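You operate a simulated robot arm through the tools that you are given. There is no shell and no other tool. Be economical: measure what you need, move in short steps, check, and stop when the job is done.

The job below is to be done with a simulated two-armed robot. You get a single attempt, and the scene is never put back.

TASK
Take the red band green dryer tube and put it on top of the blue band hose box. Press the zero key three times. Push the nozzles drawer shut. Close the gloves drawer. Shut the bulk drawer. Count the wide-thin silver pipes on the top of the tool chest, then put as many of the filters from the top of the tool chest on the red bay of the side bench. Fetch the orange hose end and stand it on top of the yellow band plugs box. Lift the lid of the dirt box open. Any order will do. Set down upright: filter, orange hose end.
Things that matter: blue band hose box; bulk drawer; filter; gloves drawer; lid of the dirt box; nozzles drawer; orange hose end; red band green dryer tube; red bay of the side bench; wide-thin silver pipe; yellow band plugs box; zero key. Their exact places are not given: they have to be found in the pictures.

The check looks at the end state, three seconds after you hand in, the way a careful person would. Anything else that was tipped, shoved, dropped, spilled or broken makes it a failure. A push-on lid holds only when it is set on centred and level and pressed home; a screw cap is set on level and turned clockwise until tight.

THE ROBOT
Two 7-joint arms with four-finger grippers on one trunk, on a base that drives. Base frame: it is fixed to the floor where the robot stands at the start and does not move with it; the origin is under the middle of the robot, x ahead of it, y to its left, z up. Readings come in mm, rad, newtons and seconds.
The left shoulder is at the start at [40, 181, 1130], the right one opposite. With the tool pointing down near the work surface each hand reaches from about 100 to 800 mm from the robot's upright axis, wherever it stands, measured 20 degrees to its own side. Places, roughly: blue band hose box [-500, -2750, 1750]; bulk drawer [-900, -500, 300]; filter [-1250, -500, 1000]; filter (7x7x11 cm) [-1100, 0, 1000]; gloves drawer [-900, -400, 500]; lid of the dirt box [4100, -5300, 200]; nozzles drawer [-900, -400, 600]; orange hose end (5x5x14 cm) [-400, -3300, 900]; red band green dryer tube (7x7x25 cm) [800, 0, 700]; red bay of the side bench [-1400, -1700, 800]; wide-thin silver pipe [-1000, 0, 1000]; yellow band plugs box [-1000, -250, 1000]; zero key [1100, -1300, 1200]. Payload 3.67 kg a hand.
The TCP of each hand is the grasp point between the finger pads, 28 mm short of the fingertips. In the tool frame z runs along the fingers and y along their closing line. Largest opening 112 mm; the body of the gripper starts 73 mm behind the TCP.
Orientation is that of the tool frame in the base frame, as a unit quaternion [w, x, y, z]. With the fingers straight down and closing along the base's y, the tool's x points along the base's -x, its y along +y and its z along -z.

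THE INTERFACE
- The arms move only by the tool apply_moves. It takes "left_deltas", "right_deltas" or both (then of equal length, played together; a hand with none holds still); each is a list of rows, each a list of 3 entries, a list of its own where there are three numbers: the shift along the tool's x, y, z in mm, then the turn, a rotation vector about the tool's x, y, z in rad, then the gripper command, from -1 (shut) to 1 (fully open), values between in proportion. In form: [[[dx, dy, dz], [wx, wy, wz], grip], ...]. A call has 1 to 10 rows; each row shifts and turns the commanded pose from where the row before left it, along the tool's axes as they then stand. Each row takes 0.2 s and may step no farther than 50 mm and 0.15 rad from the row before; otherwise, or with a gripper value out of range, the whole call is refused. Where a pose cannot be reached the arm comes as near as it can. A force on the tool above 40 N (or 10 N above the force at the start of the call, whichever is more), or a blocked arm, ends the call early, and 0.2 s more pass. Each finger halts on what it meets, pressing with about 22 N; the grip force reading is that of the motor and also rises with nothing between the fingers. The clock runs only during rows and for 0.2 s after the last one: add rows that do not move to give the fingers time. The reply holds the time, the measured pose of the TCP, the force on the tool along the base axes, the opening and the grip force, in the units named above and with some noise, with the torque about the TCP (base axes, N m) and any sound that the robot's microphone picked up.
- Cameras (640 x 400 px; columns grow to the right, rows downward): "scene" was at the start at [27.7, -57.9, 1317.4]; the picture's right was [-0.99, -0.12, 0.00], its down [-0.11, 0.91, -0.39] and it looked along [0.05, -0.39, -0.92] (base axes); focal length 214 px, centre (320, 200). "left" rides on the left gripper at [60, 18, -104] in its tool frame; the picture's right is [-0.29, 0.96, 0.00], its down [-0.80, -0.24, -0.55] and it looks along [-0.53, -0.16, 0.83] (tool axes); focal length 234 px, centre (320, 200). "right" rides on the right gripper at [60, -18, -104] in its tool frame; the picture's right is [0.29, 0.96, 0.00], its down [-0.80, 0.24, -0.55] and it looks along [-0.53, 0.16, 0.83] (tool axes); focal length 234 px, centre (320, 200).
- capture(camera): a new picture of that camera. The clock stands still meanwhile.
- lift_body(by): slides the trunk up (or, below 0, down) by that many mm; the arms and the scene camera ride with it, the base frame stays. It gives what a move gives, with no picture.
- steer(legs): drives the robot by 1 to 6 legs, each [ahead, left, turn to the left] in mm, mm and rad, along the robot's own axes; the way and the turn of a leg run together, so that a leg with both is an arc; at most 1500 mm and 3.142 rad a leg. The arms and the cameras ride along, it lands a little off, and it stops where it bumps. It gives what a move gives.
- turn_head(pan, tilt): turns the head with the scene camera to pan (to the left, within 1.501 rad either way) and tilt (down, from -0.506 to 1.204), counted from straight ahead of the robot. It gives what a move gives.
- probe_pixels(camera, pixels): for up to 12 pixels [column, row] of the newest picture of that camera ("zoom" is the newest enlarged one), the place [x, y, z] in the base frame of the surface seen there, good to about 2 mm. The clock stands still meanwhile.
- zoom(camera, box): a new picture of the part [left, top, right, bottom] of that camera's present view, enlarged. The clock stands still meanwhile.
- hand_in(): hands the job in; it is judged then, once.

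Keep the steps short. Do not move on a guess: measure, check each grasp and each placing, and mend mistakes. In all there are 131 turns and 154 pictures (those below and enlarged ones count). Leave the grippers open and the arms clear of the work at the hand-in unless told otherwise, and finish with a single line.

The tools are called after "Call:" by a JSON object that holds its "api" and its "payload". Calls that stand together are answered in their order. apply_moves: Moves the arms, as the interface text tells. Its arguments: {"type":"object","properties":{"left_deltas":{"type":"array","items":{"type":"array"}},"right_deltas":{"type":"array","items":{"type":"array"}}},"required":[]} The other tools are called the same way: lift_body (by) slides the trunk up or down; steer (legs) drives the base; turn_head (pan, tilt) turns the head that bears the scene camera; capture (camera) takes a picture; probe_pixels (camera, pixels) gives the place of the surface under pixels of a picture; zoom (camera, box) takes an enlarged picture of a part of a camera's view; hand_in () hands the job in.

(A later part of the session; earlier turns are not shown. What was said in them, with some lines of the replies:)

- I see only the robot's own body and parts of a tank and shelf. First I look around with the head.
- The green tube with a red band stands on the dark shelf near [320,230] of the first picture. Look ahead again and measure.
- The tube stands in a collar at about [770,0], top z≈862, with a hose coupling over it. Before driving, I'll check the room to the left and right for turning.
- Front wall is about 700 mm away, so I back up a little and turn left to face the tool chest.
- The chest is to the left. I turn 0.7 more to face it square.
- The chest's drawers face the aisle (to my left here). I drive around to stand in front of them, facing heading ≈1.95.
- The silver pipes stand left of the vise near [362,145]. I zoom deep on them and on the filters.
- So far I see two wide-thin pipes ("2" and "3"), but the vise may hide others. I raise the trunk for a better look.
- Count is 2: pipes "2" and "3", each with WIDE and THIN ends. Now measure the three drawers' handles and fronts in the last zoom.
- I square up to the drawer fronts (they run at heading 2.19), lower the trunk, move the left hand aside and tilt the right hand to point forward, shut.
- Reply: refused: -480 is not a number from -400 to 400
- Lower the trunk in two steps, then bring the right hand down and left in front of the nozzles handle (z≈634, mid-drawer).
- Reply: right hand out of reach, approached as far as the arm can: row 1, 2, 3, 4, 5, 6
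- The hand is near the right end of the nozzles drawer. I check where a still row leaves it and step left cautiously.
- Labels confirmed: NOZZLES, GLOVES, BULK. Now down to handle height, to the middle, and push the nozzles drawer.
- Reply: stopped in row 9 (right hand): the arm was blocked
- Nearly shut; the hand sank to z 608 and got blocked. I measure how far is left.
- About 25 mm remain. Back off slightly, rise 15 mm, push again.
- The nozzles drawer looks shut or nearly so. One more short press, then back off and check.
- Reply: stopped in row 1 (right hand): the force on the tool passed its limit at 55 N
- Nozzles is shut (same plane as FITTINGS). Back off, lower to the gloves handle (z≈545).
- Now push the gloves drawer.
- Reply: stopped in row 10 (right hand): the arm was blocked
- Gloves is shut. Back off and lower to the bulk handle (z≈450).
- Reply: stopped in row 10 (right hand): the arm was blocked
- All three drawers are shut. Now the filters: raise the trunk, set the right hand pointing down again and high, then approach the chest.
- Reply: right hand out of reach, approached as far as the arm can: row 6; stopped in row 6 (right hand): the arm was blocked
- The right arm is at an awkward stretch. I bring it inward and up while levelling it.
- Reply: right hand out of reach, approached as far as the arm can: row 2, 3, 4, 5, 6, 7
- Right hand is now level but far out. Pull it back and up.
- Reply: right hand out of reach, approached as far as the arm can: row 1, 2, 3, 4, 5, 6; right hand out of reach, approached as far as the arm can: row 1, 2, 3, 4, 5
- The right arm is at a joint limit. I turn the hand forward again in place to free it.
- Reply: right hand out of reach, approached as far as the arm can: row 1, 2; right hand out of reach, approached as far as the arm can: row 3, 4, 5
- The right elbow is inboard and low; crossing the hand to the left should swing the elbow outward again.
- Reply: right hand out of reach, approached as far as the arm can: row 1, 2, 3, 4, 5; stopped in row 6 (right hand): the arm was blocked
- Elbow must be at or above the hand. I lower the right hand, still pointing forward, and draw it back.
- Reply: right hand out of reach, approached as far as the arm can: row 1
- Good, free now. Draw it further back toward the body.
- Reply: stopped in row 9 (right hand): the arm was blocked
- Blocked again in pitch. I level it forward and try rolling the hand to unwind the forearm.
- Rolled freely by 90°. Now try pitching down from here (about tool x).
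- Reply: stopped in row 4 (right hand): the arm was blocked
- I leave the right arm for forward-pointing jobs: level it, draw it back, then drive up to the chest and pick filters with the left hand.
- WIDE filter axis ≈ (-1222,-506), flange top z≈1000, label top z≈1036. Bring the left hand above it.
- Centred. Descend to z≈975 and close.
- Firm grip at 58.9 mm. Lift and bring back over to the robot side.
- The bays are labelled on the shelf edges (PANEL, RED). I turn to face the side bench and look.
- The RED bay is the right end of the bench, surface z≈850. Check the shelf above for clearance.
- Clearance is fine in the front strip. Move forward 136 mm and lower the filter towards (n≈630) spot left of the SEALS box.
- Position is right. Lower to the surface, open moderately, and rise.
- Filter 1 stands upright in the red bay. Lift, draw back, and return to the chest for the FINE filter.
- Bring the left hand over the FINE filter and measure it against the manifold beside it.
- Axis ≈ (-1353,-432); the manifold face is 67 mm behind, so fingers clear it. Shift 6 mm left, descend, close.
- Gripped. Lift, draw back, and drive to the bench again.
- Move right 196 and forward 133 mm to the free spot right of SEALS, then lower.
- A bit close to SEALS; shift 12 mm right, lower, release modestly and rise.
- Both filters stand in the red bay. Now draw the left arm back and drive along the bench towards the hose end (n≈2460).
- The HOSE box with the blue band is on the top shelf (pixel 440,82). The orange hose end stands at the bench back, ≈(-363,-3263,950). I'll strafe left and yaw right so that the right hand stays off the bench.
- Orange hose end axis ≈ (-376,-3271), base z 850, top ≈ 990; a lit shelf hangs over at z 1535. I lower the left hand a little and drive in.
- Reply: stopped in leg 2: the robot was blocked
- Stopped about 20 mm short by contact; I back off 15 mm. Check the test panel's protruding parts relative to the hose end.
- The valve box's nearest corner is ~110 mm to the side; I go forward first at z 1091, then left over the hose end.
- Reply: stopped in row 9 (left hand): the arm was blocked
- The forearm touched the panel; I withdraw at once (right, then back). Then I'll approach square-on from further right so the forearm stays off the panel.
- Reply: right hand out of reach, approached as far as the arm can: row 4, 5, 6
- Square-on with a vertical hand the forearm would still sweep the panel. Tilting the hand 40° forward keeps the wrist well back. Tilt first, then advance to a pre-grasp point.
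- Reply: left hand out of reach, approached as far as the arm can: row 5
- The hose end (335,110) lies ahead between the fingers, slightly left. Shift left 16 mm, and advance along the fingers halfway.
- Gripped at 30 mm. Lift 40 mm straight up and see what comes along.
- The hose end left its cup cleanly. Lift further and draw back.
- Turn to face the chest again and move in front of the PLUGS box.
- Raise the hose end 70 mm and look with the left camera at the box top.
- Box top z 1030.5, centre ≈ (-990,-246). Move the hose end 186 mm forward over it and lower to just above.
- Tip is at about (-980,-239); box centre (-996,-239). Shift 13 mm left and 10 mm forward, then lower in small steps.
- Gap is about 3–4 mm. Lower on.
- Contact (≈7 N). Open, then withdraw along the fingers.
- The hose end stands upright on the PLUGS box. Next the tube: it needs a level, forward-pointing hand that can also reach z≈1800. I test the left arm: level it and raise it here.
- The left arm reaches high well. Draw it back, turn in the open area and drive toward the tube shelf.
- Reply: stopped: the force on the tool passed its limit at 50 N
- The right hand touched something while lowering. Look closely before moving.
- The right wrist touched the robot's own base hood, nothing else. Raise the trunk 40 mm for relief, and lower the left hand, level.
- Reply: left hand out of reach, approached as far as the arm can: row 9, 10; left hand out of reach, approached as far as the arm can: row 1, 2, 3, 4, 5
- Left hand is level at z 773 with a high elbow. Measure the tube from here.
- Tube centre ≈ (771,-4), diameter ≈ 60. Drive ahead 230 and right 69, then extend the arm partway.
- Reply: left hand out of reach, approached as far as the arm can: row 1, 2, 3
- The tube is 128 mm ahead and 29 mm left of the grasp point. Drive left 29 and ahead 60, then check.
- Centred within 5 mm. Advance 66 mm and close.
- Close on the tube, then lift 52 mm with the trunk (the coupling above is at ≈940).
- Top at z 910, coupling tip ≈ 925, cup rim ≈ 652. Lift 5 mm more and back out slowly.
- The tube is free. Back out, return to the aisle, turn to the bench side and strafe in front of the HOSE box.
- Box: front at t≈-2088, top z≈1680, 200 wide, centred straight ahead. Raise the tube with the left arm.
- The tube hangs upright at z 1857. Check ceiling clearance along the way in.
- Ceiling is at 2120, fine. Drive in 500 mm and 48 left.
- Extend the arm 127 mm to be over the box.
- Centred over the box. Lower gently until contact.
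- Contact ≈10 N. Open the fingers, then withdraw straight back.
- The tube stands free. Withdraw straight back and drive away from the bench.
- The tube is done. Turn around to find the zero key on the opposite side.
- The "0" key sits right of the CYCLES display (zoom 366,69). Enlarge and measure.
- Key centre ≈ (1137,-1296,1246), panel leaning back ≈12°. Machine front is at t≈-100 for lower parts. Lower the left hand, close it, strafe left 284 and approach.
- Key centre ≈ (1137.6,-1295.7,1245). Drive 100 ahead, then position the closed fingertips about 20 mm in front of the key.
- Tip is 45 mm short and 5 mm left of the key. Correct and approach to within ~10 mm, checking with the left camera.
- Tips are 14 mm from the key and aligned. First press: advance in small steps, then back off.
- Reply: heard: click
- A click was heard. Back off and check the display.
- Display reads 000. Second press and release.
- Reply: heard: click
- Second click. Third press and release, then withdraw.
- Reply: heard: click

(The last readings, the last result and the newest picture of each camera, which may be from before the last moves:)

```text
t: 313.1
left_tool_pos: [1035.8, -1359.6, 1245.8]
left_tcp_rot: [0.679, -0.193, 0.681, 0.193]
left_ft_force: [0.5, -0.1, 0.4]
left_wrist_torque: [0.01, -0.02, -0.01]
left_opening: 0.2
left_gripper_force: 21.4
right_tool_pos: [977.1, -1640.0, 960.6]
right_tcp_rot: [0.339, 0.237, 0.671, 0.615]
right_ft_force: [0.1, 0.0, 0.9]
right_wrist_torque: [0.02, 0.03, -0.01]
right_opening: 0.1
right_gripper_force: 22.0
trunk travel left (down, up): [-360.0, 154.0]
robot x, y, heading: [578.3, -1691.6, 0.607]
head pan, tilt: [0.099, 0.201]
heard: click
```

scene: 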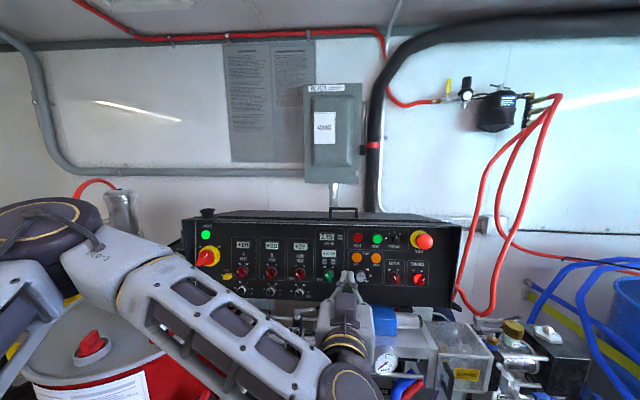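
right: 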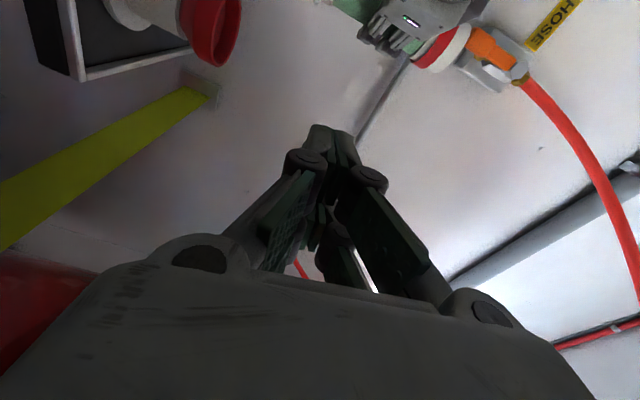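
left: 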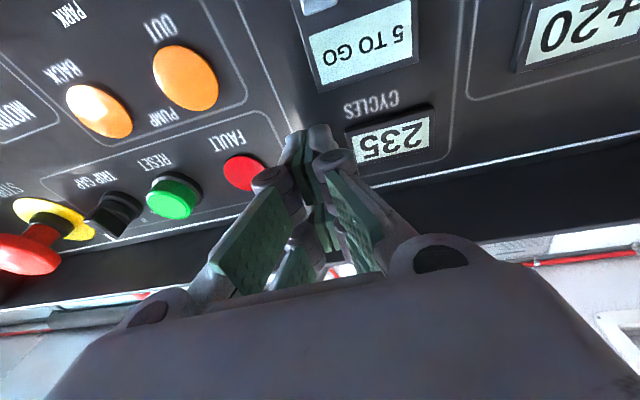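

Three clicks heard. Back away, turn down the aisle and look for the dirt box.

Call:
{"api": "steer", "payload": {"legs": [[-350, 0, 0], [0, 0, -1.562]]}}

Call:
{"api": "turn_head", "payload": {"pan": 0.1, "tilt": 0.2}}

Call:
{"api": "capture", "payload": {"camera": "scene"}}

```text
t: 319.6
left_tool_pos: [627.3, -2348.4, 1246.2]
left_tcp_rot: [0.618, 0.343, 0.619, -0.342]
left_ft_force: [0.5, 0.4, 0.0]
left_wrist_torque: [0.01, -0.04, 0.03]
left_opening: 0.2
left_gripper_force: 21.6
right_tool_pos: [345.0, -2293.4, 959.9]
right_tcp_rot: [0.674, 0.642, 0.308, 0.197]
right_ft_force: [-0.4, 0.3, -1.0]
right_wrist_torque: [0.0, -0.05, 0.03]
right_opening: 0.0
right_gripper_force: 22.3
trunk travel left (down, up): [-360.0, 154.0]
robot x, y, heading: [291.6, -1892.3, -0.963]
head pan, tilt: [0.099, 0.201]
```

```text
t: 320.2
left_tool_pos: [627.7, -2349.1, 1245.6]
left_tcp_rot: [0.618, 0.344, 0.619, -0.342]
left_ft_force: [-0.3, 0.0, 0.1]
left_wrist_torque: [-0.01, 0.03, -0.02]
left_opening: 0.1
left_gripper_force: 22.5
right_tool_pos: [344.9, -2292.8, 959.5]
right_tcp_rot: [0.674, 0.641, 0.309, 0.197]
right_ft_force: [-0.2, -0.3, 0.2]
right_wrist_torque: [0.02, -0.01, 0.0]
right_opening: 0.0
right_gripper_force: 21.8
trunk travel left (down, up): [-360.0, 154.0]
robot x, y, heading: [291.7, -1894.3, -0.959]
head pan, tilt: [0.099, 0.201]
```

```text
24 pictures are left
```

scene: 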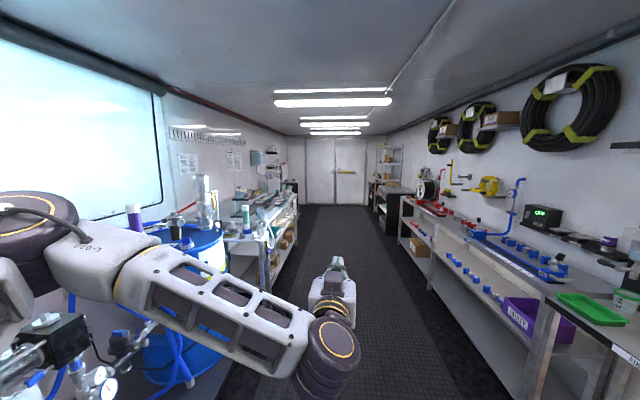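

The aisle is clear. Drive 2×1500 along it, slightly right of centre, and look again.

Call:
{"api": "steer", "payload": {"legs": [[1450, -80, 0], [1450, 0, 0]]}}

Call:
{"api": "turn_head", "payload": {"pan": 0.3, "tilt": 0.4}}

Call:
{"api": "capture", "payload": {"camera": "scene"}}

```text
t: 334.6
left_tool_pos: [2189.5, -4775.3, 1245.5]
left_tcp_rot: [0.615, 0.349, 0.617, -0.347]
left_ft_force: [-0.6, -0.5, 0.4]
left_wrist_torque: [-0.03, 0.01, -0.01]
left_opening: 0.0
left_gripper_force: 22.3
right_tool_pos: [1907.5, -4714.6, 959.5]
right_tcp_rot: [0.675, 0.644, 0.304, 0.192]
right_ft_force: [-0.5, -0.4, -0.6]
right_wrist_torque: [0.02, 0.03, -0.01]
right_opening: 0.1
right_gripper_force: 22.3
trunk travel left (down, up): [-360.0, 154.0]
robot x, y, heading: [1860.1, -4316.9, -0.974]
head pan, tilt: [0.099, 0.201]
```

```text
t: 335.3
left_tool_pos: [2189.3, -4774.8, 1245.3]
left_tcp_rot: [0.614, 0.349, 0.617, -0.346]
left_ft_force: [0.5, -0.6, 0.7]
left_wrist_torque: [0.02, 0.0, -0.01]
left_opening: 0.0
left_gripper_force: 22.4
right_tool_pos: [1906.8, -4713.4, 961.4]
right_tcp_rot: [0.675, 0.645, 0.303, 0.191]
right_ft_force: [-0.8, 0.1, 0.8]
right_wrist_torque: [-0.01, -0.01, -0.03]
right_opening: 0.0
right_gripper_force: 21.9
trunk travel left (down, up): [-360.0, 154.0]
robot x, y, heading: [1858.3, -4313.5, -0.974]
head pan, tilt: [0.3, 0.4]
```

```text
23 pictures are left
```

scene: 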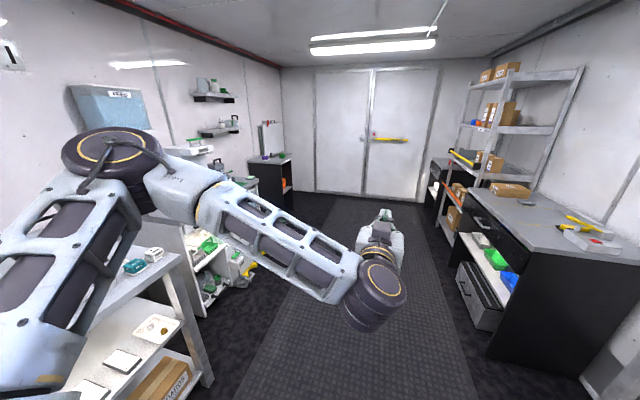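

Call:
{"api": "zoom", "payload": {"camera": "scene", "box": [180, 130, 320, 300]}}

Call:
{"api": "probe_pixels", "payload": {"camera": "scene", "pixels": [[268, 185], [288, 184], [245, 270], [210, 250], [285, 215], [225, 215], [200, 270]]}}

```text
2.35 times, centred on (250, 215) of scene
```

zoom: 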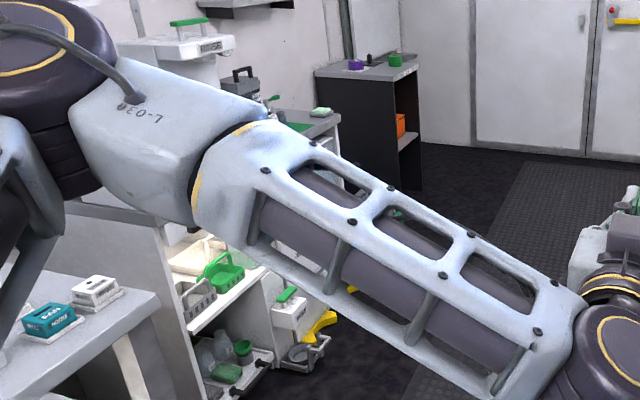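

```text
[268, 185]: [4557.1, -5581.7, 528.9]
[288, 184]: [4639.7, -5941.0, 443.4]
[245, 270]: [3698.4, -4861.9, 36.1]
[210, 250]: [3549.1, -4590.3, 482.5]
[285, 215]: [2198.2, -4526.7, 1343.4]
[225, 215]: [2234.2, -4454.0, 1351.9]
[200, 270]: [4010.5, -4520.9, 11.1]
```

The dirt box is hidden behind my forearm. Drive on to n≈6500 and turn left to face it.

Call:
{"api": "steer", "payload": {"legs": [[1000, 0, 0.02], [950, 0, 0], [0, 0, 1.57]]}}

Call:
{"api": "turn_head", "payload": {"pan": -0.1, "tilt": 0.55}}

Call:
{"api": "capture", "payload": {"camera": "scene"}}

```text
t: 349.6
left_tool_pos: [3427.4, -5575.6, 1245.7]
left_tcp_rot: [0.677, -0.199, 0.68, 0.199]
left_ft_force: [-0.5, 0.5, 0.1]
left_wrist_torque: [-0.01, 0.04, 0.0]
left_opening: 0.0
left_gripper_force: 21.7
right_tool_pos: [3373.0, -5858.1, 960.8]
right_tcp_rot: [0.334, 0.231, 0.673, 0.618]
right_ft_force: [1.2, 0.5, 0.5]
right_wrist_torque: [0.0, -0.01, -0.02]
right_opening: 0.0
right_gripper_force: 21.8
trunk travel left (down, up): [-360.0, 154.0]
robot x, y, heading: [2975.5, -5917.4, 0.62]
head pan, tilt: [0.3, 0.4]
```

```text
t: 350.5
left_tool_pos: [3427.7, -5576.5, 1246.1]
left_tcp_rot: [0.677, -0.198, 0.681, 0.198]
left_ft_force: [0.4, 0.1, 0.2]
left_wrist_torque: [0.02, 0.0, 0.03]
left_opening: 0.0
left_gripper_force: 22.1
right_tool_pos: [3373.4, -5859.6, 959.7]
right_tcp_rot: [0.334, 0.232, 0.673, 0.618]
right_ft_force: [0.0, 0.3, 0.1]
right_wrist_torque: [0.0, 0.0, -0.03]
right_opening: 0.1
right_gripper_force: 22.0
trunk travel left (down, up): [-360.0, 154.0]
robot x, y, heading: [2975.8, -5921.7, 0.625]
head pan, tilt: [-0.099, 0.55]
```

```text
21 pictures are left
```

scene: 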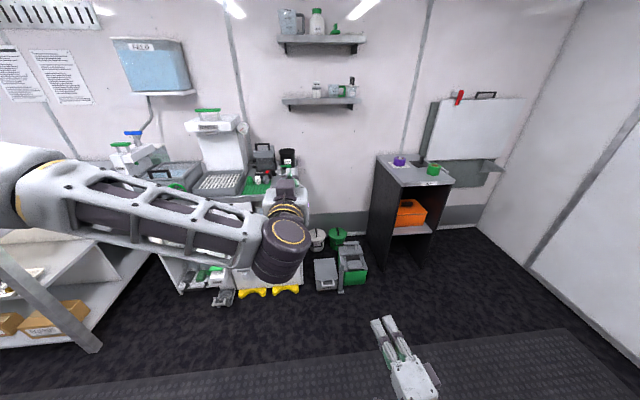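

Call:
{"api": "zoom", "payload": {"camera": "scene", "box": [295, 220, 385, 300]}}

Call:
{"api": "probe_pixels", "payload": {"camera": "zoom", "pixels": [[215, 250], [220, 330], [370, 210], [365, 280], [420, 280], [160, 90], [300, 90], [390, 160], [420, 120], [320, 250], [200, 180], [270, 270]]}}

```text
5.00 times, centred on (340, 260) of scene
```

zoom: 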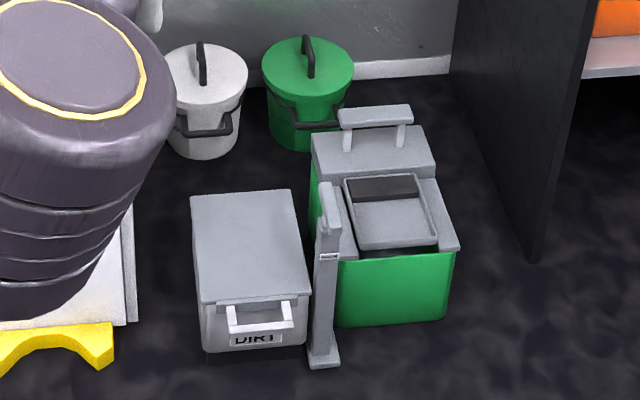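

```text
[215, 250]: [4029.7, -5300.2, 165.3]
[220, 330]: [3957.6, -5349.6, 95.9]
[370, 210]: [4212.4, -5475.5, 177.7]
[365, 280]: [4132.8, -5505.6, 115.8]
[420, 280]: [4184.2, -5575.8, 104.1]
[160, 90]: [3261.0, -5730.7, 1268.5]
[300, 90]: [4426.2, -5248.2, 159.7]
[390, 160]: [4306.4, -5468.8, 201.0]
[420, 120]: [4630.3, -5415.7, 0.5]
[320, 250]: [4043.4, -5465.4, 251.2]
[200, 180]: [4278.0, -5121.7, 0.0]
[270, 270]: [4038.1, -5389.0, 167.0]
```

The DIRT box is the grey one with a front handle; hinge presumably at the rear. Measure handle and lid.

Call:
{"api": "probe_pixels", "payload": {"camera": "zoom", "pixels": [[231, 318], [258, 327], [286, 320], [242, 300], [258, 300], [205, 297], [304, 290], [196, 200], [286, 195], [258, 312], [215, 340], [236, 335]]}}

```text
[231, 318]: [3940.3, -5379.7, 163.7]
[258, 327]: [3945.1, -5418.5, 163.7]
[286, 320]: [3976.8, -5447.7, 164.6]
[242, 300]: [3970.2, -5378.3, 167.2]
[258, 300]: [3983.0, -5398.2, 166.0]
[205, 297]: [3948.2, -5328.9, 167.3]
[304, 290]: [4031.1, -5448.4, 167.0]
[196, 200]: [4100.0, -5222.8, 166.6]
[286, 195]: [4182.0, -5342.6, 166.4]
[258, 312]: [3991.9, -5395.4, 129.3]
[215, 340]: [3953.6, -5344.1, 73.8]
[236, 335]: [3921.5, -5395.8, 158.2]
```

The handle bar lies at t≈85, n≈6698, z≈157, with a 45 mm gap to the box; hinge at the rear. Plan: hook closed, tilted left fingers under the bar and lift along an arc. First extend the right arm away from the base hood, tilt the left hand, approach, lower the trunk.

Call:
{"api": "apply_moves", "payload": {"left_deltas": [[[0, 0, 0], [0, 0.15, 0], -1], [[0, 0, 0], [0, 0.15, 0], -1], [[0, 0, 0], [0, 0.15, 0], -1], [[0, 0, 0], [0, 0.15, 0], -1], [[0, 0, 0], [0, 0.1, 0], -1], [[0, 0, 0], [0, 0, 0], -1], [[0, 0, 0], [0, 0, 0], -1], [[0, 0, 0], [0, 0, 0], -1]], "right_deltas": [[[0, 0, 45], [0, 0, 0], -1], [[0, 0, 45], [0, 0, 0], -1], [[0, 0, 45], [0, 0, 0], -1], [[0, 40, 15], [0, 0, 0], -1], [[0, 45, 0], [0, 0, 0], -1], [[0, 45, 0], [0, 0, 0], -1], [[0, 45, 0], [0, 0, 0], -1], [[0, 0, 0], [0, 0, 0], -1]]}}

Call:
{"api": "steer", "payload": {"legs": [[330, -190, 0]]}}

Call:
{"api": "lift_body", "payload": {"by": -340}}

Call:
{"api": "capture", "payload": {"camera": "scene"}}

```text
t: 351.7
left_tool_pos: [3425.8, -5575.8, 1246.7]
left_tcp_rot: [0.415, -0.254, 0.865, 0.123]
left_ft_force: [-0.7, -0.5, 0.8]
left_wrist_torque: [0.02, 0.0, 0.02]
left_opening: 0.3
left_gripper_force: 22.0
right_tool_pos: [3460.3, -5748.8, 1002.6]
right_tcp_rot: [0.346, 0.142, 0.714, 0.592]
right_ft_force: [-0.3, 0.7, 0.1]
right_wrist_torque: [0.02, 0.01, 0.01]
right_opening: 0.0
right_gripper_force: 21.8
trunk travel left (down, up): [-360.0, 154.0]
robot x, y, heading: [2974.1, -5918.0, 0.618]
head pan, tilt: [-0.099, 0.55]
stopped in row 5 (right hand): the arm was blocked; the commanded pose is now the measured one
```

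```text
t: 354.1
left_tool_pos: [3805.8, -5538.7, 1246.3]
left_tcp_rot: [0.415, -0.253, 0.865, 0.122]
left_ft_force: [0.3, -0.5, -0.2]
left_wrist_torque: [0.01, -0.01, 0.0]
left_opening: 0.0
left_gripper_force: 22.0
right_tool_pos: [3837.3, -5710.6, 1002.4]
right_tcp_rot: [0.345, 0.143, 0.714, 0.593]
right_ft_force: [0.4, -0.2, -0.1]
right_wrist_torque: [0.02, 0.0, 0.02]
right_opening: 0.0
right_gripper_force: 22.3
trunk travel left (down, up): [-360.0, 154.0]
robot x, y, heading: [3355.1, -5881.8, 0.623]
head pan, tilt: [-0.099, 0.55]
```

```text
t: 357.4
left_tool_pos: [3805.4, -5537.6, 906.6]
left_tcp_rot: [0.416, -0.253, 0.865, 0.122]
left_ft_force: [-0.3, 0.8, 0.5]
left_wrist_torque: [0.04, 0.0, 0.01]
left_opening: 0.0
left_gripper_force: 21.9
right_tool_pos: [3836.0, -5715.4, 653.5]
right_tcp_rot: [0.352, 0.117, 0.725, 0.581]
right_ft_force: [-0.1, 0.0, -1.0]
right_wrist_torque: [-0.03, 0.03, 0.02]
right_opening: 0.0
right_gripper_force: 21.8
trunk travel left (down, up): [-20.0, 494.0]
robot x, y, heading: [3351.9, -5877.9, 0.623]
head pan, tilt: [-0.099, 0.55]
```

```text
19 pictures are left
```

scene: 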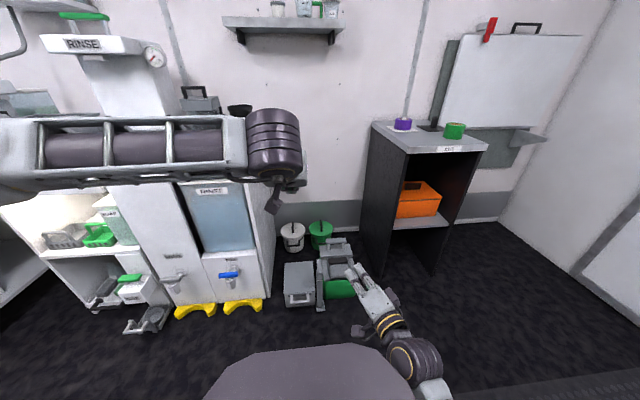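

Trunk is down. Probe the cart at left while starting the descent (240 mm).

Call:
{"api": "probe_pixels", "payload": {"camera": "scene", "pixels": [[220, 270], [243, 303], [190, 310], [265, 250], [170, 250], [110, 45], [140, 290], [300, 297], [90, 240], [40, 220]]}}

Call:
{"api": "apply_moves", "payload": {"left_deltas": [[[37.5, 2, 30], [0, 0, 0], -1], [[37.5, 2, 30], [0, 0, 0], -1], [[37.5, 2, 30], [0, 0, 0], -1], [[37.5, 2, 30], [0, 0, 0], -1], [[37.5, 2, 30], [0, 0, 0], -1], [[0, 0, 0], [0, 0, 0], -1]]}}

Call:
{"api": "capture", "payload": {"camera": "scene"}}

```text
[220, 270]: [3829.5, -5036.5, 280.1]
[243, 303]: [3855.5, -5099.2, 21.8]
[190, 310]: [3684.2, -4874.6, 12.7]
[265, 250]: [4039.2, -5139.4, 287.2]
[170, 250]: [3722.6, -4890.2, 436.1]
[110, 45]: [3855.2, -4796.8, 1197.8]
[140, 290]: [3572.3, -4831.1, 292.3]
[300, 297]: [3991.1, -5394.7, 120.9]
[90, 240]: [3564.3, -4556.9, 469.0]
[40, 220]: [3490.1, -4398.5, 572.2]
```

```text
t: 358.8
left_tool_pos: [3799.4, -5530.0, 666.5]
left_tcp_rot: [0.415, -0.254, 0.865, 0.122]
left_ft_force: [-0.1, -0.4, 0.5]
left_wrist_torque: [-0.04, 0.0, -0.06]
left_opening: 0.0
left_gripper_force: 22.5
right_tool_pos: [3836.0, -5714.0, 654.7]
right_tcp_rot: [0.353, 0.116, 0.724, 0.581]
right_ft_force: [-0.6, 0.0, -0.3]
right_wrist_torque: [-0.01, 0.0, 0.0]
right_opening: 0.0
right_gripper_force: 22.0
trunk travel left (down, up): [-20.0, 494.0]
robot x, y, heading: [3352.8, -5878.4, 0.626]
head pan, tilt: [-0.099, 0.55]
```

```text
18 pictures are left
```

scene: 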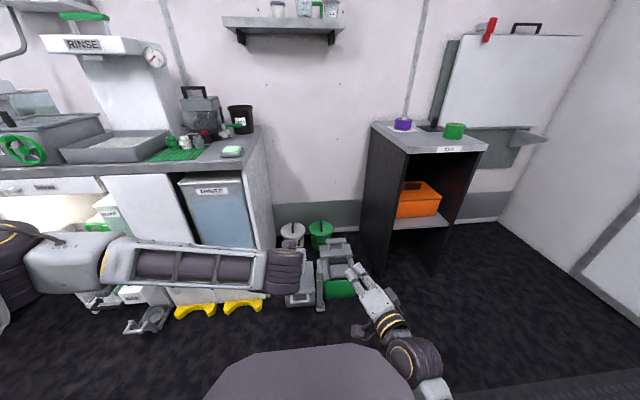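

Cart front is at t≥120, clear of the arm. Continue down to z≈235.

Call:
{"api": "apply_moves", "payload": {"left_deltas": [[[37.5, 1, 30], [0, 0, 0], -1], [[37.5, 1, 30], [0, 0, 0], -1], [[37.5, 1, 30], [0, 0, 0], -1], [[37.5, 1, 30], [0, 0, 0], -1], [[37.5, 1, 30], [0, 0, 0], -1], [[37.5, 1, 30], [0, 0, 0], -1], [[37.5, 1, 30], [0, 0, 0], -1], [[37.5, 1, 30], [0, 0, 0], -1], [[37.5, 1, 30], [0, 0, 0], -1], [[0, 0, 0], [0, 0, 0], -1]]}}

Call:
{"api": "zoom", "payload": {"camera": "scene", "box": [200, 210, 400, 360]}}

```text
t: 361.0
left_tool_pos: [3834.0, -5546.8, 258.4]
left_tcp_rot: [0.405, -0.259, 0.867, 0.129]
left_ft_force: [-0.9, 0.0, 0.5]
left_wrist_torque: [0.04, -0.01, -0.02]
left_opening: 0.0
left_gripper_force: 22.5
left hand out of reach, approached as far as the arm can: row 7, 8, 9
right_tool_pos: [3836.5, -5714.5, 657.3]
right_tcp_rot: [0.354, 0.116, 0.723, 0.582]
right_ft_force: [0.3, -0.4, -0.1]
right_wrist_torque: [0.0, 0.0, -0.01]
right_opening: 0.0
right_gripper_force: 22.5
trunk travel left (down, up): [-20.0, 494.0]
robot x, y, heading: [3350.8, -5882.1, 0.62]
head pan, tilt: [-0.099, 0.55]
```

```text
2.67 times, centred on (300, 285) of scene
```

zoom: 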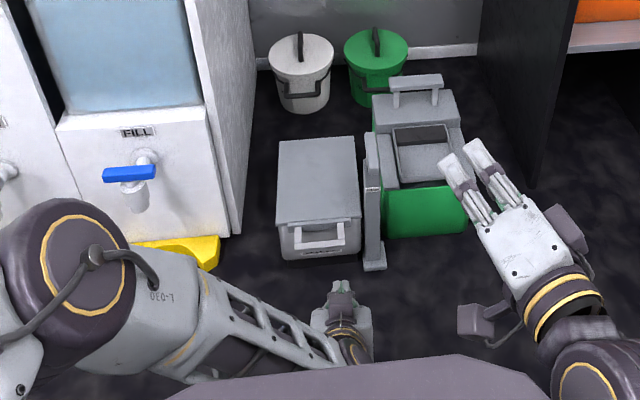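

The arm nears its limit at this tilt; make the hand a bit steeper, lower and shift left, and use the last trunk travel.

Call:
{"api": "apply_moves", "payload": {"left_deltas": [[[0, 0, 0], [0, 0.15, 0], -1], [[0, 5, 0], [0, 0.15, 0], -1], [[11.5, 11, 16.5], [0, 0, 0], -1], [[11.5, 11, 16.5], [0, 0, 0], -1], [[6, 10, 8], [0, 0, 0], -1], [[0, 0, 0], [0, 0, 0], -1]]}}

Call:
{"api": "lift_body", "payload": {"by": -20}}

Call:
{"api": "zoom", "payload": {"camera": "scene", "box": [240, 230, 360, 350]}}

```text
t: 362.4
left_tool_pos: [3813.2, -5516.5, 207.8]
left_tcp_rot: [0.281, -0.269, 0.918, 0.083]
left_ft_force: [-0.2, 0.2, 0.3]
left_wrist_torque: [-0.03, -0.01, -0.01]
left_opening: 0.0
left_gripper_force: 22.0
right_tool_pos: [3837.7, -5714.0, 656.1]
right_tcp_rot: [0.354, 0.115, 0.723, 0.582]
right_ft_force: [-0.1, -0.6, -0.4]
right_wrist_torque: [0.02, -0.01, 0.0]
right_opening: 0.0
right_gripper_force: 22.3
trunk travel left (down, up): [-20.0, 494.0]
robot x, y, heading: [3355.9, -5881.0, 0.621]
head pan, tilt: [-0.099, 0.55]
```

```text
t: 363.1
left_tool_pos: [3813.3, -5516.3, 189.7]
left_tcp_rot: [0.281, -0.268, 0.918, 0.083]
left_ft_force: [0.9, -0.6, -0.6]
left_wrist_torque: [0.02, 0.0, -0.01]
left_opening: 0.0
left_gripper_force: 22.3
right_tool_pos: [3835.0, -5716.3, 634.5]
right_tcp_rot: [0.352, 0.115, 0.725, 0.581]
right_ft_force: [0.3, 0.0, 0.8]
right_wrist_torque: [0.02, 0.0, -0.04]
right_opening: 0.0
right_gripper_force: 22.4
trunk travel left (down, up): [0.0, 514.0]
robot x, y, heading: [3351.7, -5879.5, 0.625]
head pan, tilt: [-0.099, 0.55]
```

```text
3.33 times, centred on (300, 290) of scene
```

zoom: 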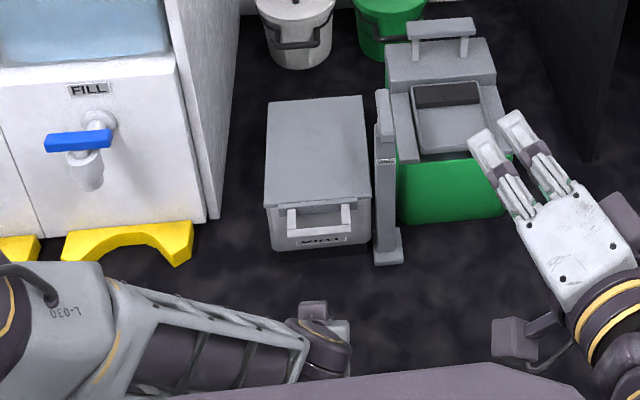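

Now lower 55 mm more here, then drive forward 120 so the finger comes under the bar.

Call:
{"api": "apply_moves", "payload": {"left_deltas": [[[15.5, 3, 23], [0, 0, 0], -1], [[15.5, 3, 23], [0, 0, 0], -1], [[0, 0, 0], [0, 0, 0], -1]]}}

Call:
{"api": "steer", "payload": {"legs": [[120, 0, 0]]}}

Call:
{"api": "zoom", "payload": {"camera": "scene", "box": [260, 240, 350, 330]}}

Call:
{"api": "capture", "payload": {"camera": "left"}}

```text
t: 363.9
left_tool_pos: [3812.0, -5511.4, 133.6]
left_tcp_rot: [0.281, -0.269, 0.917, 0.083]
left_ft_force: [0.3, -0.2, 0.8]
left_wrist_torque: [0.06, 0.0, 0.05]
left_opening: 0.1
left_gripper_force: 22.4
right_tool_pos: [3836.1, -5715.3, 636.0]
right_tcp_rot: [0.352, 0.117, 0.725, 0.581]
right_ft_force: [0.2, 0.6, 0.4]
right_wrist_torque: [0.04, 0.02, 0.03]
right_opening: 0.1
right_gripper_force: 22.2
trunk travel left (down, up): [0.0, 514.0]
robot x, y, heading: [3359.3, -5879.0, 0.625]
head pan, tilt: [-0.099, 0.55]
```

```text
t: 365.1
left_tool_pos: [3908.2, -5440.5, 133.1]
left_tcp_rot: [0.282, -0.268, 0.918, 0.082]
left_ft_force: [0.9, 0.5, -0.3]
left_wrist_torque: [0.04, 0.02, 0.0]
left_opening: 0.2
left_gripper_force: 22.2
right_tool_pos: [3934.0, -5643.6, 635.2]
right_tcp_rot: [0.353, 0.115, 0.724, 0.582]
right_ft_force: [0.1, -0.1, 0.6]
right_wrist_torque: [0.0, -0.02, -0.02]
right_opening: 0.4
right_gripper_force: 22.4
trunk travel left (down, up): [0.0, 514.0]
robot x, y, heading: [3450.2, -5807.5, 0.625]
head pan, tilt: [-0.099, 0.55]
```

```text
4.44 times, centred on (305, 285) of scene
```

zoom: 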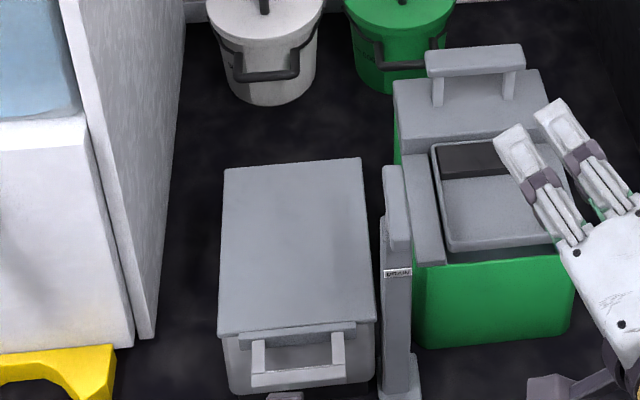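

```text
14 pictures are left
```

left: 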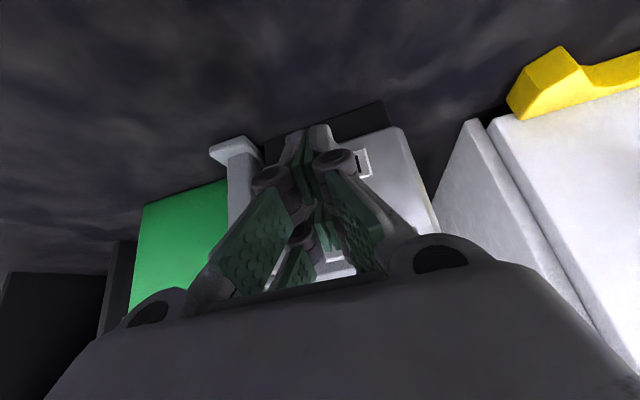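

Aligned with the bar (n≈6698). Advance 24 mm under it and begin lifting along the arc.

Call:
{"api": "apply_moves", "payload": {"left_deltas": [[[-20, 0, 13.5], [0, 0, 0], -1], [[-15, 0, -18.5], [0, 0, 0], -1], [[-16, 0, -18.5], [0, 0, 0], -1], [[-19, 0, -15], [0, 0, 0], -1], [[-19, 0, -15], [0, 0, 0], -1], [[-22, 0, -11], [0, 0, 0], -1], [[-22, 0, -10], [0, 0, 0], -1], [[0, 0, 0], [0, 0, 0], -1]]}}

Call:
{"api": "zoom", "payload": {"camera": "scene", "box": [240, 220, 360, 340]}}

```text
t: 366.9
left_tool_pos: [3964.5, -5403.6, 269.4]
left_tcp_rot: [0.282, -0.269, 0.917, 0.083]
left_ft_force: [-0.6, -1.3, 0.4]
left_wrist_torque: [-0.01, -0.01, -0.03]
left_opening: 0.0
left_gripper_force: 22.5
right_tool_pos: [3934.4, -5644.5, 636.6]
right_tcp_rot: [0.352, 0.115, 0.725, 0.581]
right_ft_force: [0.2, -0.2, -0.3]
right_wrist_torque: [0.01, -0.01, 0.01]
right_opening: 0.1
right_gripper_force: 21.7
trunk travel left (down, up): [0.0, 514.0]
robot x, y, heading: [3450.9, -5809.5, 0.626]
head pan, tilt: [-0.099, 0.55]
```

```text
3.33 times, centred on (300, 280) of scene
```

zoom: 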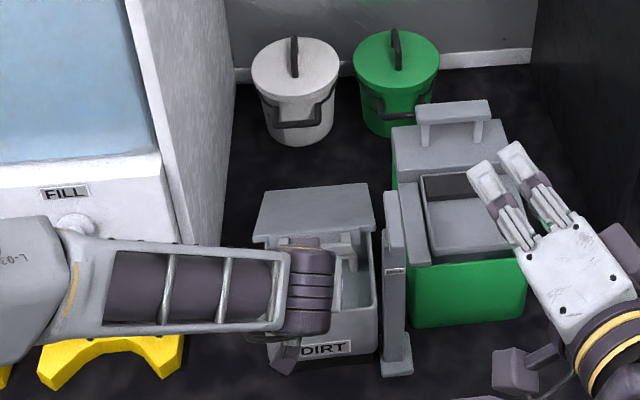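

The lid is rising on the fingers. Continue along the arc to about 84°.

Call:
{"api": "apply_moves", "payload": {"left_deltas": [[[-23, 0, -6], [0, 0, 0], -1], [[-23, 0, -6], [0, 0, 0], -1], [[-24, 0, -0.7], [0, 0, 0], -1], [[-24, 0, -0.7], [0, 0, 0], -1], [[-23.7, 0, 4.2], [0, 0, 0], -1], [[-23.7, 0, 4.2], [0, 0, 0], -1], [[-22.3, 0, 9], [0, 0, 0], -1], [[-22.3, 0, 9], [0, 0, 0], -1], [[0, 0, 0], [0, 0, 0], -1]]}}

Call:
{"api": "zoom", "payload": {"camera": "scene", "box": [240, 200, 360, 320]}}

```text
t: 368.9
left_tool_pos: [4083.5, -5322.0, 359.9]
left_tcp_rot: [0.281, -0.269, 0.917, 0.084]
left_ft_force: [0.2, -0.5, -0.8]
left_wrist_torque: [0.01, -0.01, 0.01]
left_opening: 0.0
left_gripper_force: 21.9
left hand out of reach, approached as far as the arm can: row 8
right_tool_pos: [3934.0, -5644.5, 636.8]
right_tcp_rot: [0.353, 0.115, 0.724, 0.581]
right_ft_force: [0.1, 0.4, -0.7]
right_wrist_torque: [-0.04, 0.02, -0.01]
right_opening: 0.0
right_gripper_force: 22.2
trunk travel left (down, up): [0.0, 514.0]
robot x, y, heading: [3453.7, -5810.5, 0.623]
head pan, tilt: [-0.099, 0.55]
```

```text
3.33 times, centred on (300, 260) of scene
```

zoom: 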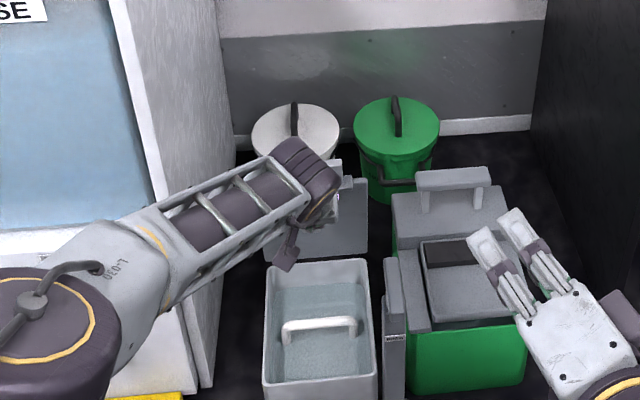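

The lid is nearly vertical. Push it past vertical by driving 60 mm forward.

Call:
{"api": "steer", "payload": {"legs": [[60, 0, 0]]}}

Call:
{"api": "zoom", "payload": {"camera": "scene", "box": [240, 200, 360, 320]}}

```text
t: 369.9
left_tool_pos: [4134.4, -5288.1, 358.6]
left_tcp_rot: [0.281, -0.269, 0.917, 0.083]
left_ft_force: [0.6, 0.6, 0.8]
left_wrist_torque: [0.01, -0.01, -0.01]
left_opening: 0.0
left_gripper_force: 22.3
right_tool_pos: [3983.3, -5608.5, 636.2]
right_tcp_rot: [0.353, 0.115, 0.725, 0.581]
right_ft_force: [-0.5, -0.4, 0.4]
right_wrist_torque: [-0.03, 0.02, 0.03]
right_opening: 0.3
right_gripper_force: 22.0
trunk travel left (down, up): [0.0, 514.0]
robot x, y, heading: [3501.7, -5775.4, 0.624]
head pan, tilt: [-0.099, 0.55]
```

```text
3.33 times, centred on (300, 260) of scene
```

zoom: 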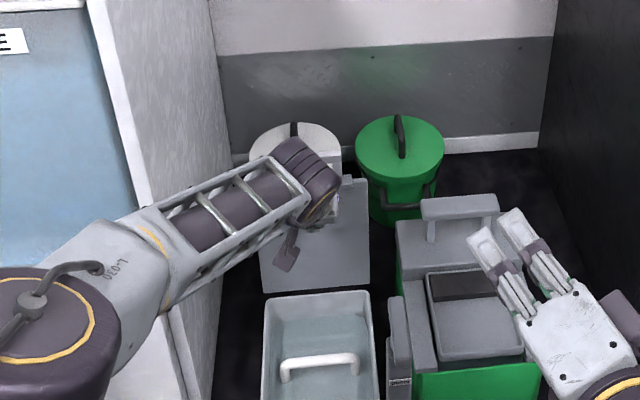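

Push 40 mm further and measure the lid's lean.

Call:
{"api": "steer", "payload": {"legs": [[40, 0, 0]]}}

Call:
{"api": "zoom", "payload": {"camera": "scene", "box": [240, 200, 360, 320]}}

Call:
{"api": "probe_pixels", "payload": {"camera": "zoom", "pixels": [[340, 290], [350, 270], [352, 240], [352, 215], [355, 195], [270, 290]]}}

```text
t: 370.7
left_tool_pos: [4138.0, -5289.2, 351.1]
left_tcp_rot: [0.269, -0.271, 0.921, 0.08]
left_ft_force: [-5.5, -2.8, 2.0]
left_wrist_torque: [0.04, -0.01, 0.06]
left_opening: 0.2
left_gripper_force: 21.9
right_tool_pos: [3993.3, -5601.7, 636.4]
right_tcp_rot: [0.353, 0.114, 0.724, 0.582]
right_ft_force: [0.0, 0.2, -0.2]
right_wrist_torque: [0.02, -0.01, 0.02]
right_opening: 0.0
right_gripper_force: 22.0
trunk travel left (down, up): [0.0, 514.0]
robot x, y, heading: [3513.1, -5766.3, 0.623]
head pan, tilt: [-0.099, 0.55]
stopped in leg 1: the force on the tool passed its limit at 343 N (the readings are from after the stop); the commanded pose is now the measured one
```

```text
3.33 times, centred on (300, 260) of scene
```

zoom: 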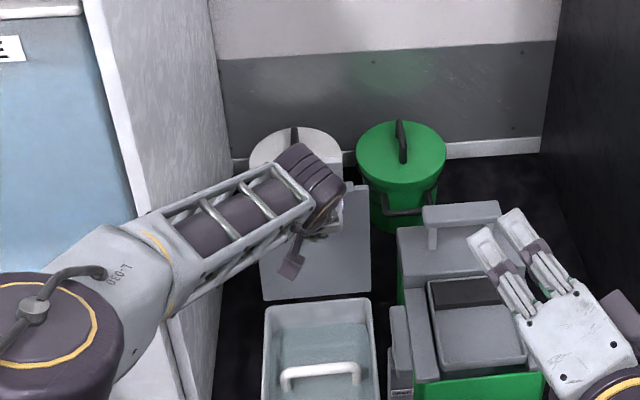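

```text
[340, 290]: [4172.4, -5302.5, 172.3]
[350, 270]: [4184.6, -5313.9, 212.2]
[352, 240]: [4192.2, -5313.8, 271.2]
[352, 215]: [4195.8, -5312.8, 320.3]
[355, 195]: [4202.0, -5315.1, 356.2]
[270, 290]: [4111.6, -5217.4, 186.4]
```

The lid rests against its stop, about 5° past vertical. Back away straight and check that it stays.

Call:
{"api": "steer", "payload": {"legs": [[-40, 0, 0], [-200, 0, 0]]}}

Call:
{"api": "zoom", "payload": {"camera": "scene", "box": [230, 180, 400, 330]}}

```text
t: 372.8
left_tool_pos: [3943.0, -5428.3, 351.3]
left_tcp_rot: [0.27, -0.271, 0.921, 0.08]
left_ft_force: [-0.8, 0.3, 0.2]
left_wrist_torque: [-0.03, 0.0, -0.02]
left_opening: 0.0
left_gripper_force: 22.2
right_tool_pos: [3799.5, -5741.4, 636.3]
right_tcp_rot: [0.353, 0.113, 0.724, 0.581]
right_ft_force: [0.1, 0.5, -0.4]
right_wrist_torque: [0.0, -0.01, 0.0]
right_opening: 0.2
right_gripper_force: 21.9
trunk travel left (down, up): [0.0, 514.0]
robot x, y, heading: [3316.7, -5907.0, 0.624]
head pan, tilt: [-0.099, 0.55]
```

```text
2.67 times, centred on (315, 255) of scene
```

zoom: 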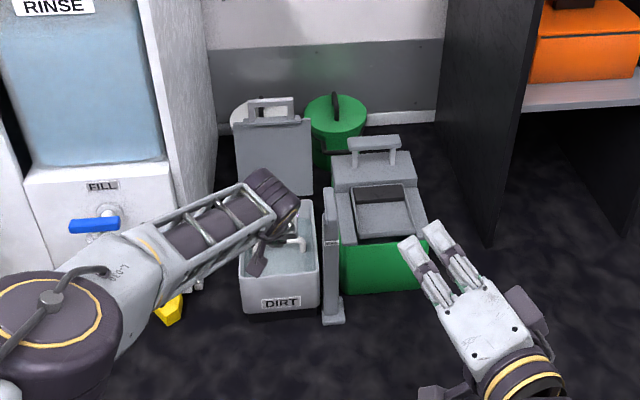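

The lid stays open. Back farther off, raise the trunk and open both grippers clear of everything.

Call:
{"api": "steer", "payload": {"legs": [[-300, 0, 0]]}}

Call:
{"api": "lift_body", "payload": {"by": 200}}

Call:
{"api": "apply_moves", "payload": {"left_deltas": [[[0, 0, 0], [0, 0, 0], 1], [[0, 0, 0], [0, 0, 0], 1], [[0, 0, 0], [0, 0, 0], 1], [[0, 0, 0], [0, 0, 0], 1]], "right_deltas": [[[0, 0, 0], [0, 0, 0], 1], [[0, 0, 0], [0, 0, 0], 1], [[0, 0, 0], [0, 0, 0], 1], [[0, 0, 0], [0, 0, 0], 1]]}}

Call:
{"api": "capture", "payload": {"camera": "scene"}}

```text
t: 374.9
left_tool_pos: [3699.5, -5603.0, 350.6]
left_tcp_rot: [0.27, -0.274, 0.919, 0.082]
left_ft_force: [-0.2, 0.1, -0.2]
left_wrist_torque: [-0.01, -0.01, -0.02]
left_opening: 0.0
left_gripper_force: 21.8
right_tool_pos: [3555.7, -5915.2, 635.7]
right_tcp_rot: [0.353, 0.112, 0.725, 0.581]
right_ft_force: [-0.2, -0.2, -0.2]
right_wrist_torque: [-0.01, -0.01, 0.01]
right_opening: 0.0
right_gripper_force: 21.6
trunk travel left (down, up): [0.0, 514.0]
robot x, y, heading: [3074.6, -6083.2, 0.628]
head pan, tilt: [-0.099, 0.55]
```

```text
t: 377.1
left_tool_pos: [3698.8, -5602.1, 550.5]
left_tcp_rot: [0.269, -0.274, 0.92, 0.081]
left_ft_force: [-0.3, 0.2, 0.1]
left_wrist_torque: [0.03, -0.01, 0.04]
left_opening: 0.1
left_gripper_force: 22.5
right_tool_pos: [3557.1, -5914.0, 835.3]
right_tcp_rot: [0.352, 0.112, 0.725, 0.582]
right_ft_force: [0.2, -0.2, 0.4]
right_wrist_torque: [0.01, 0.0, -0.01]
right_opening: 0.2
right_gripper_force: 21.9
trunk travel left (down, up): [-200.0, 314.0]
robot x, y, heading: [3075.7, -6086.1, 0.627]
head pan, tilt: [-0.099, 0.55]
```

```text
t: 378.1
left_tool_pos: [3700.6, -5602.2, 550.1]
left_tcp_rot: [0.27, -0.273, 0.92, 0.081]
left_ft_force: [0.1, -0.1, -0.2]
left_wrist_torque: [0.0, -0.03, 0.0]
left_opening: 112.0
left_gripper_force: 0.1
right_tool_pos: [3556.3, -5914.9, 835.4]
right_tcp_rot: [0.352, 0.112, 0.724, 0.582]
right_ft_force: [-0.1, 0.0, -0.9]
right_wrist_torque: [-0.02, 0.01, -0.02]
right_opening: 111.9
right_gripper_force: 0.1
trunk travel left (down, up): [-200.0, 314.0]
robot x, y, heading: [3073.0, -6079.7, 0.628]
head pan, tilt: [-0.099, 0.55]
```

```text
8 pictures are left
5 turns are left
```

scene: 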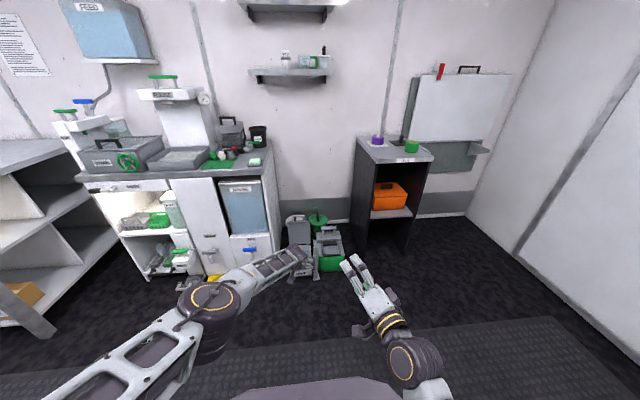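

The lid is open, the arms are clear and both grippers are open. All parts of the job are done, so I hand it in.

Call:
{"api": "hand_in", "payload": {}}

```text
The job is handed in.
```

I did every part of the job and handed it in; each result was checked as it was done, and the final check's verdict has not come back. Along the way the left forearm bumped the test panel, the tube lightly touched the coupling above it, and the dirt-box lid hit its stop hard. I saw nothing damaged or moved.
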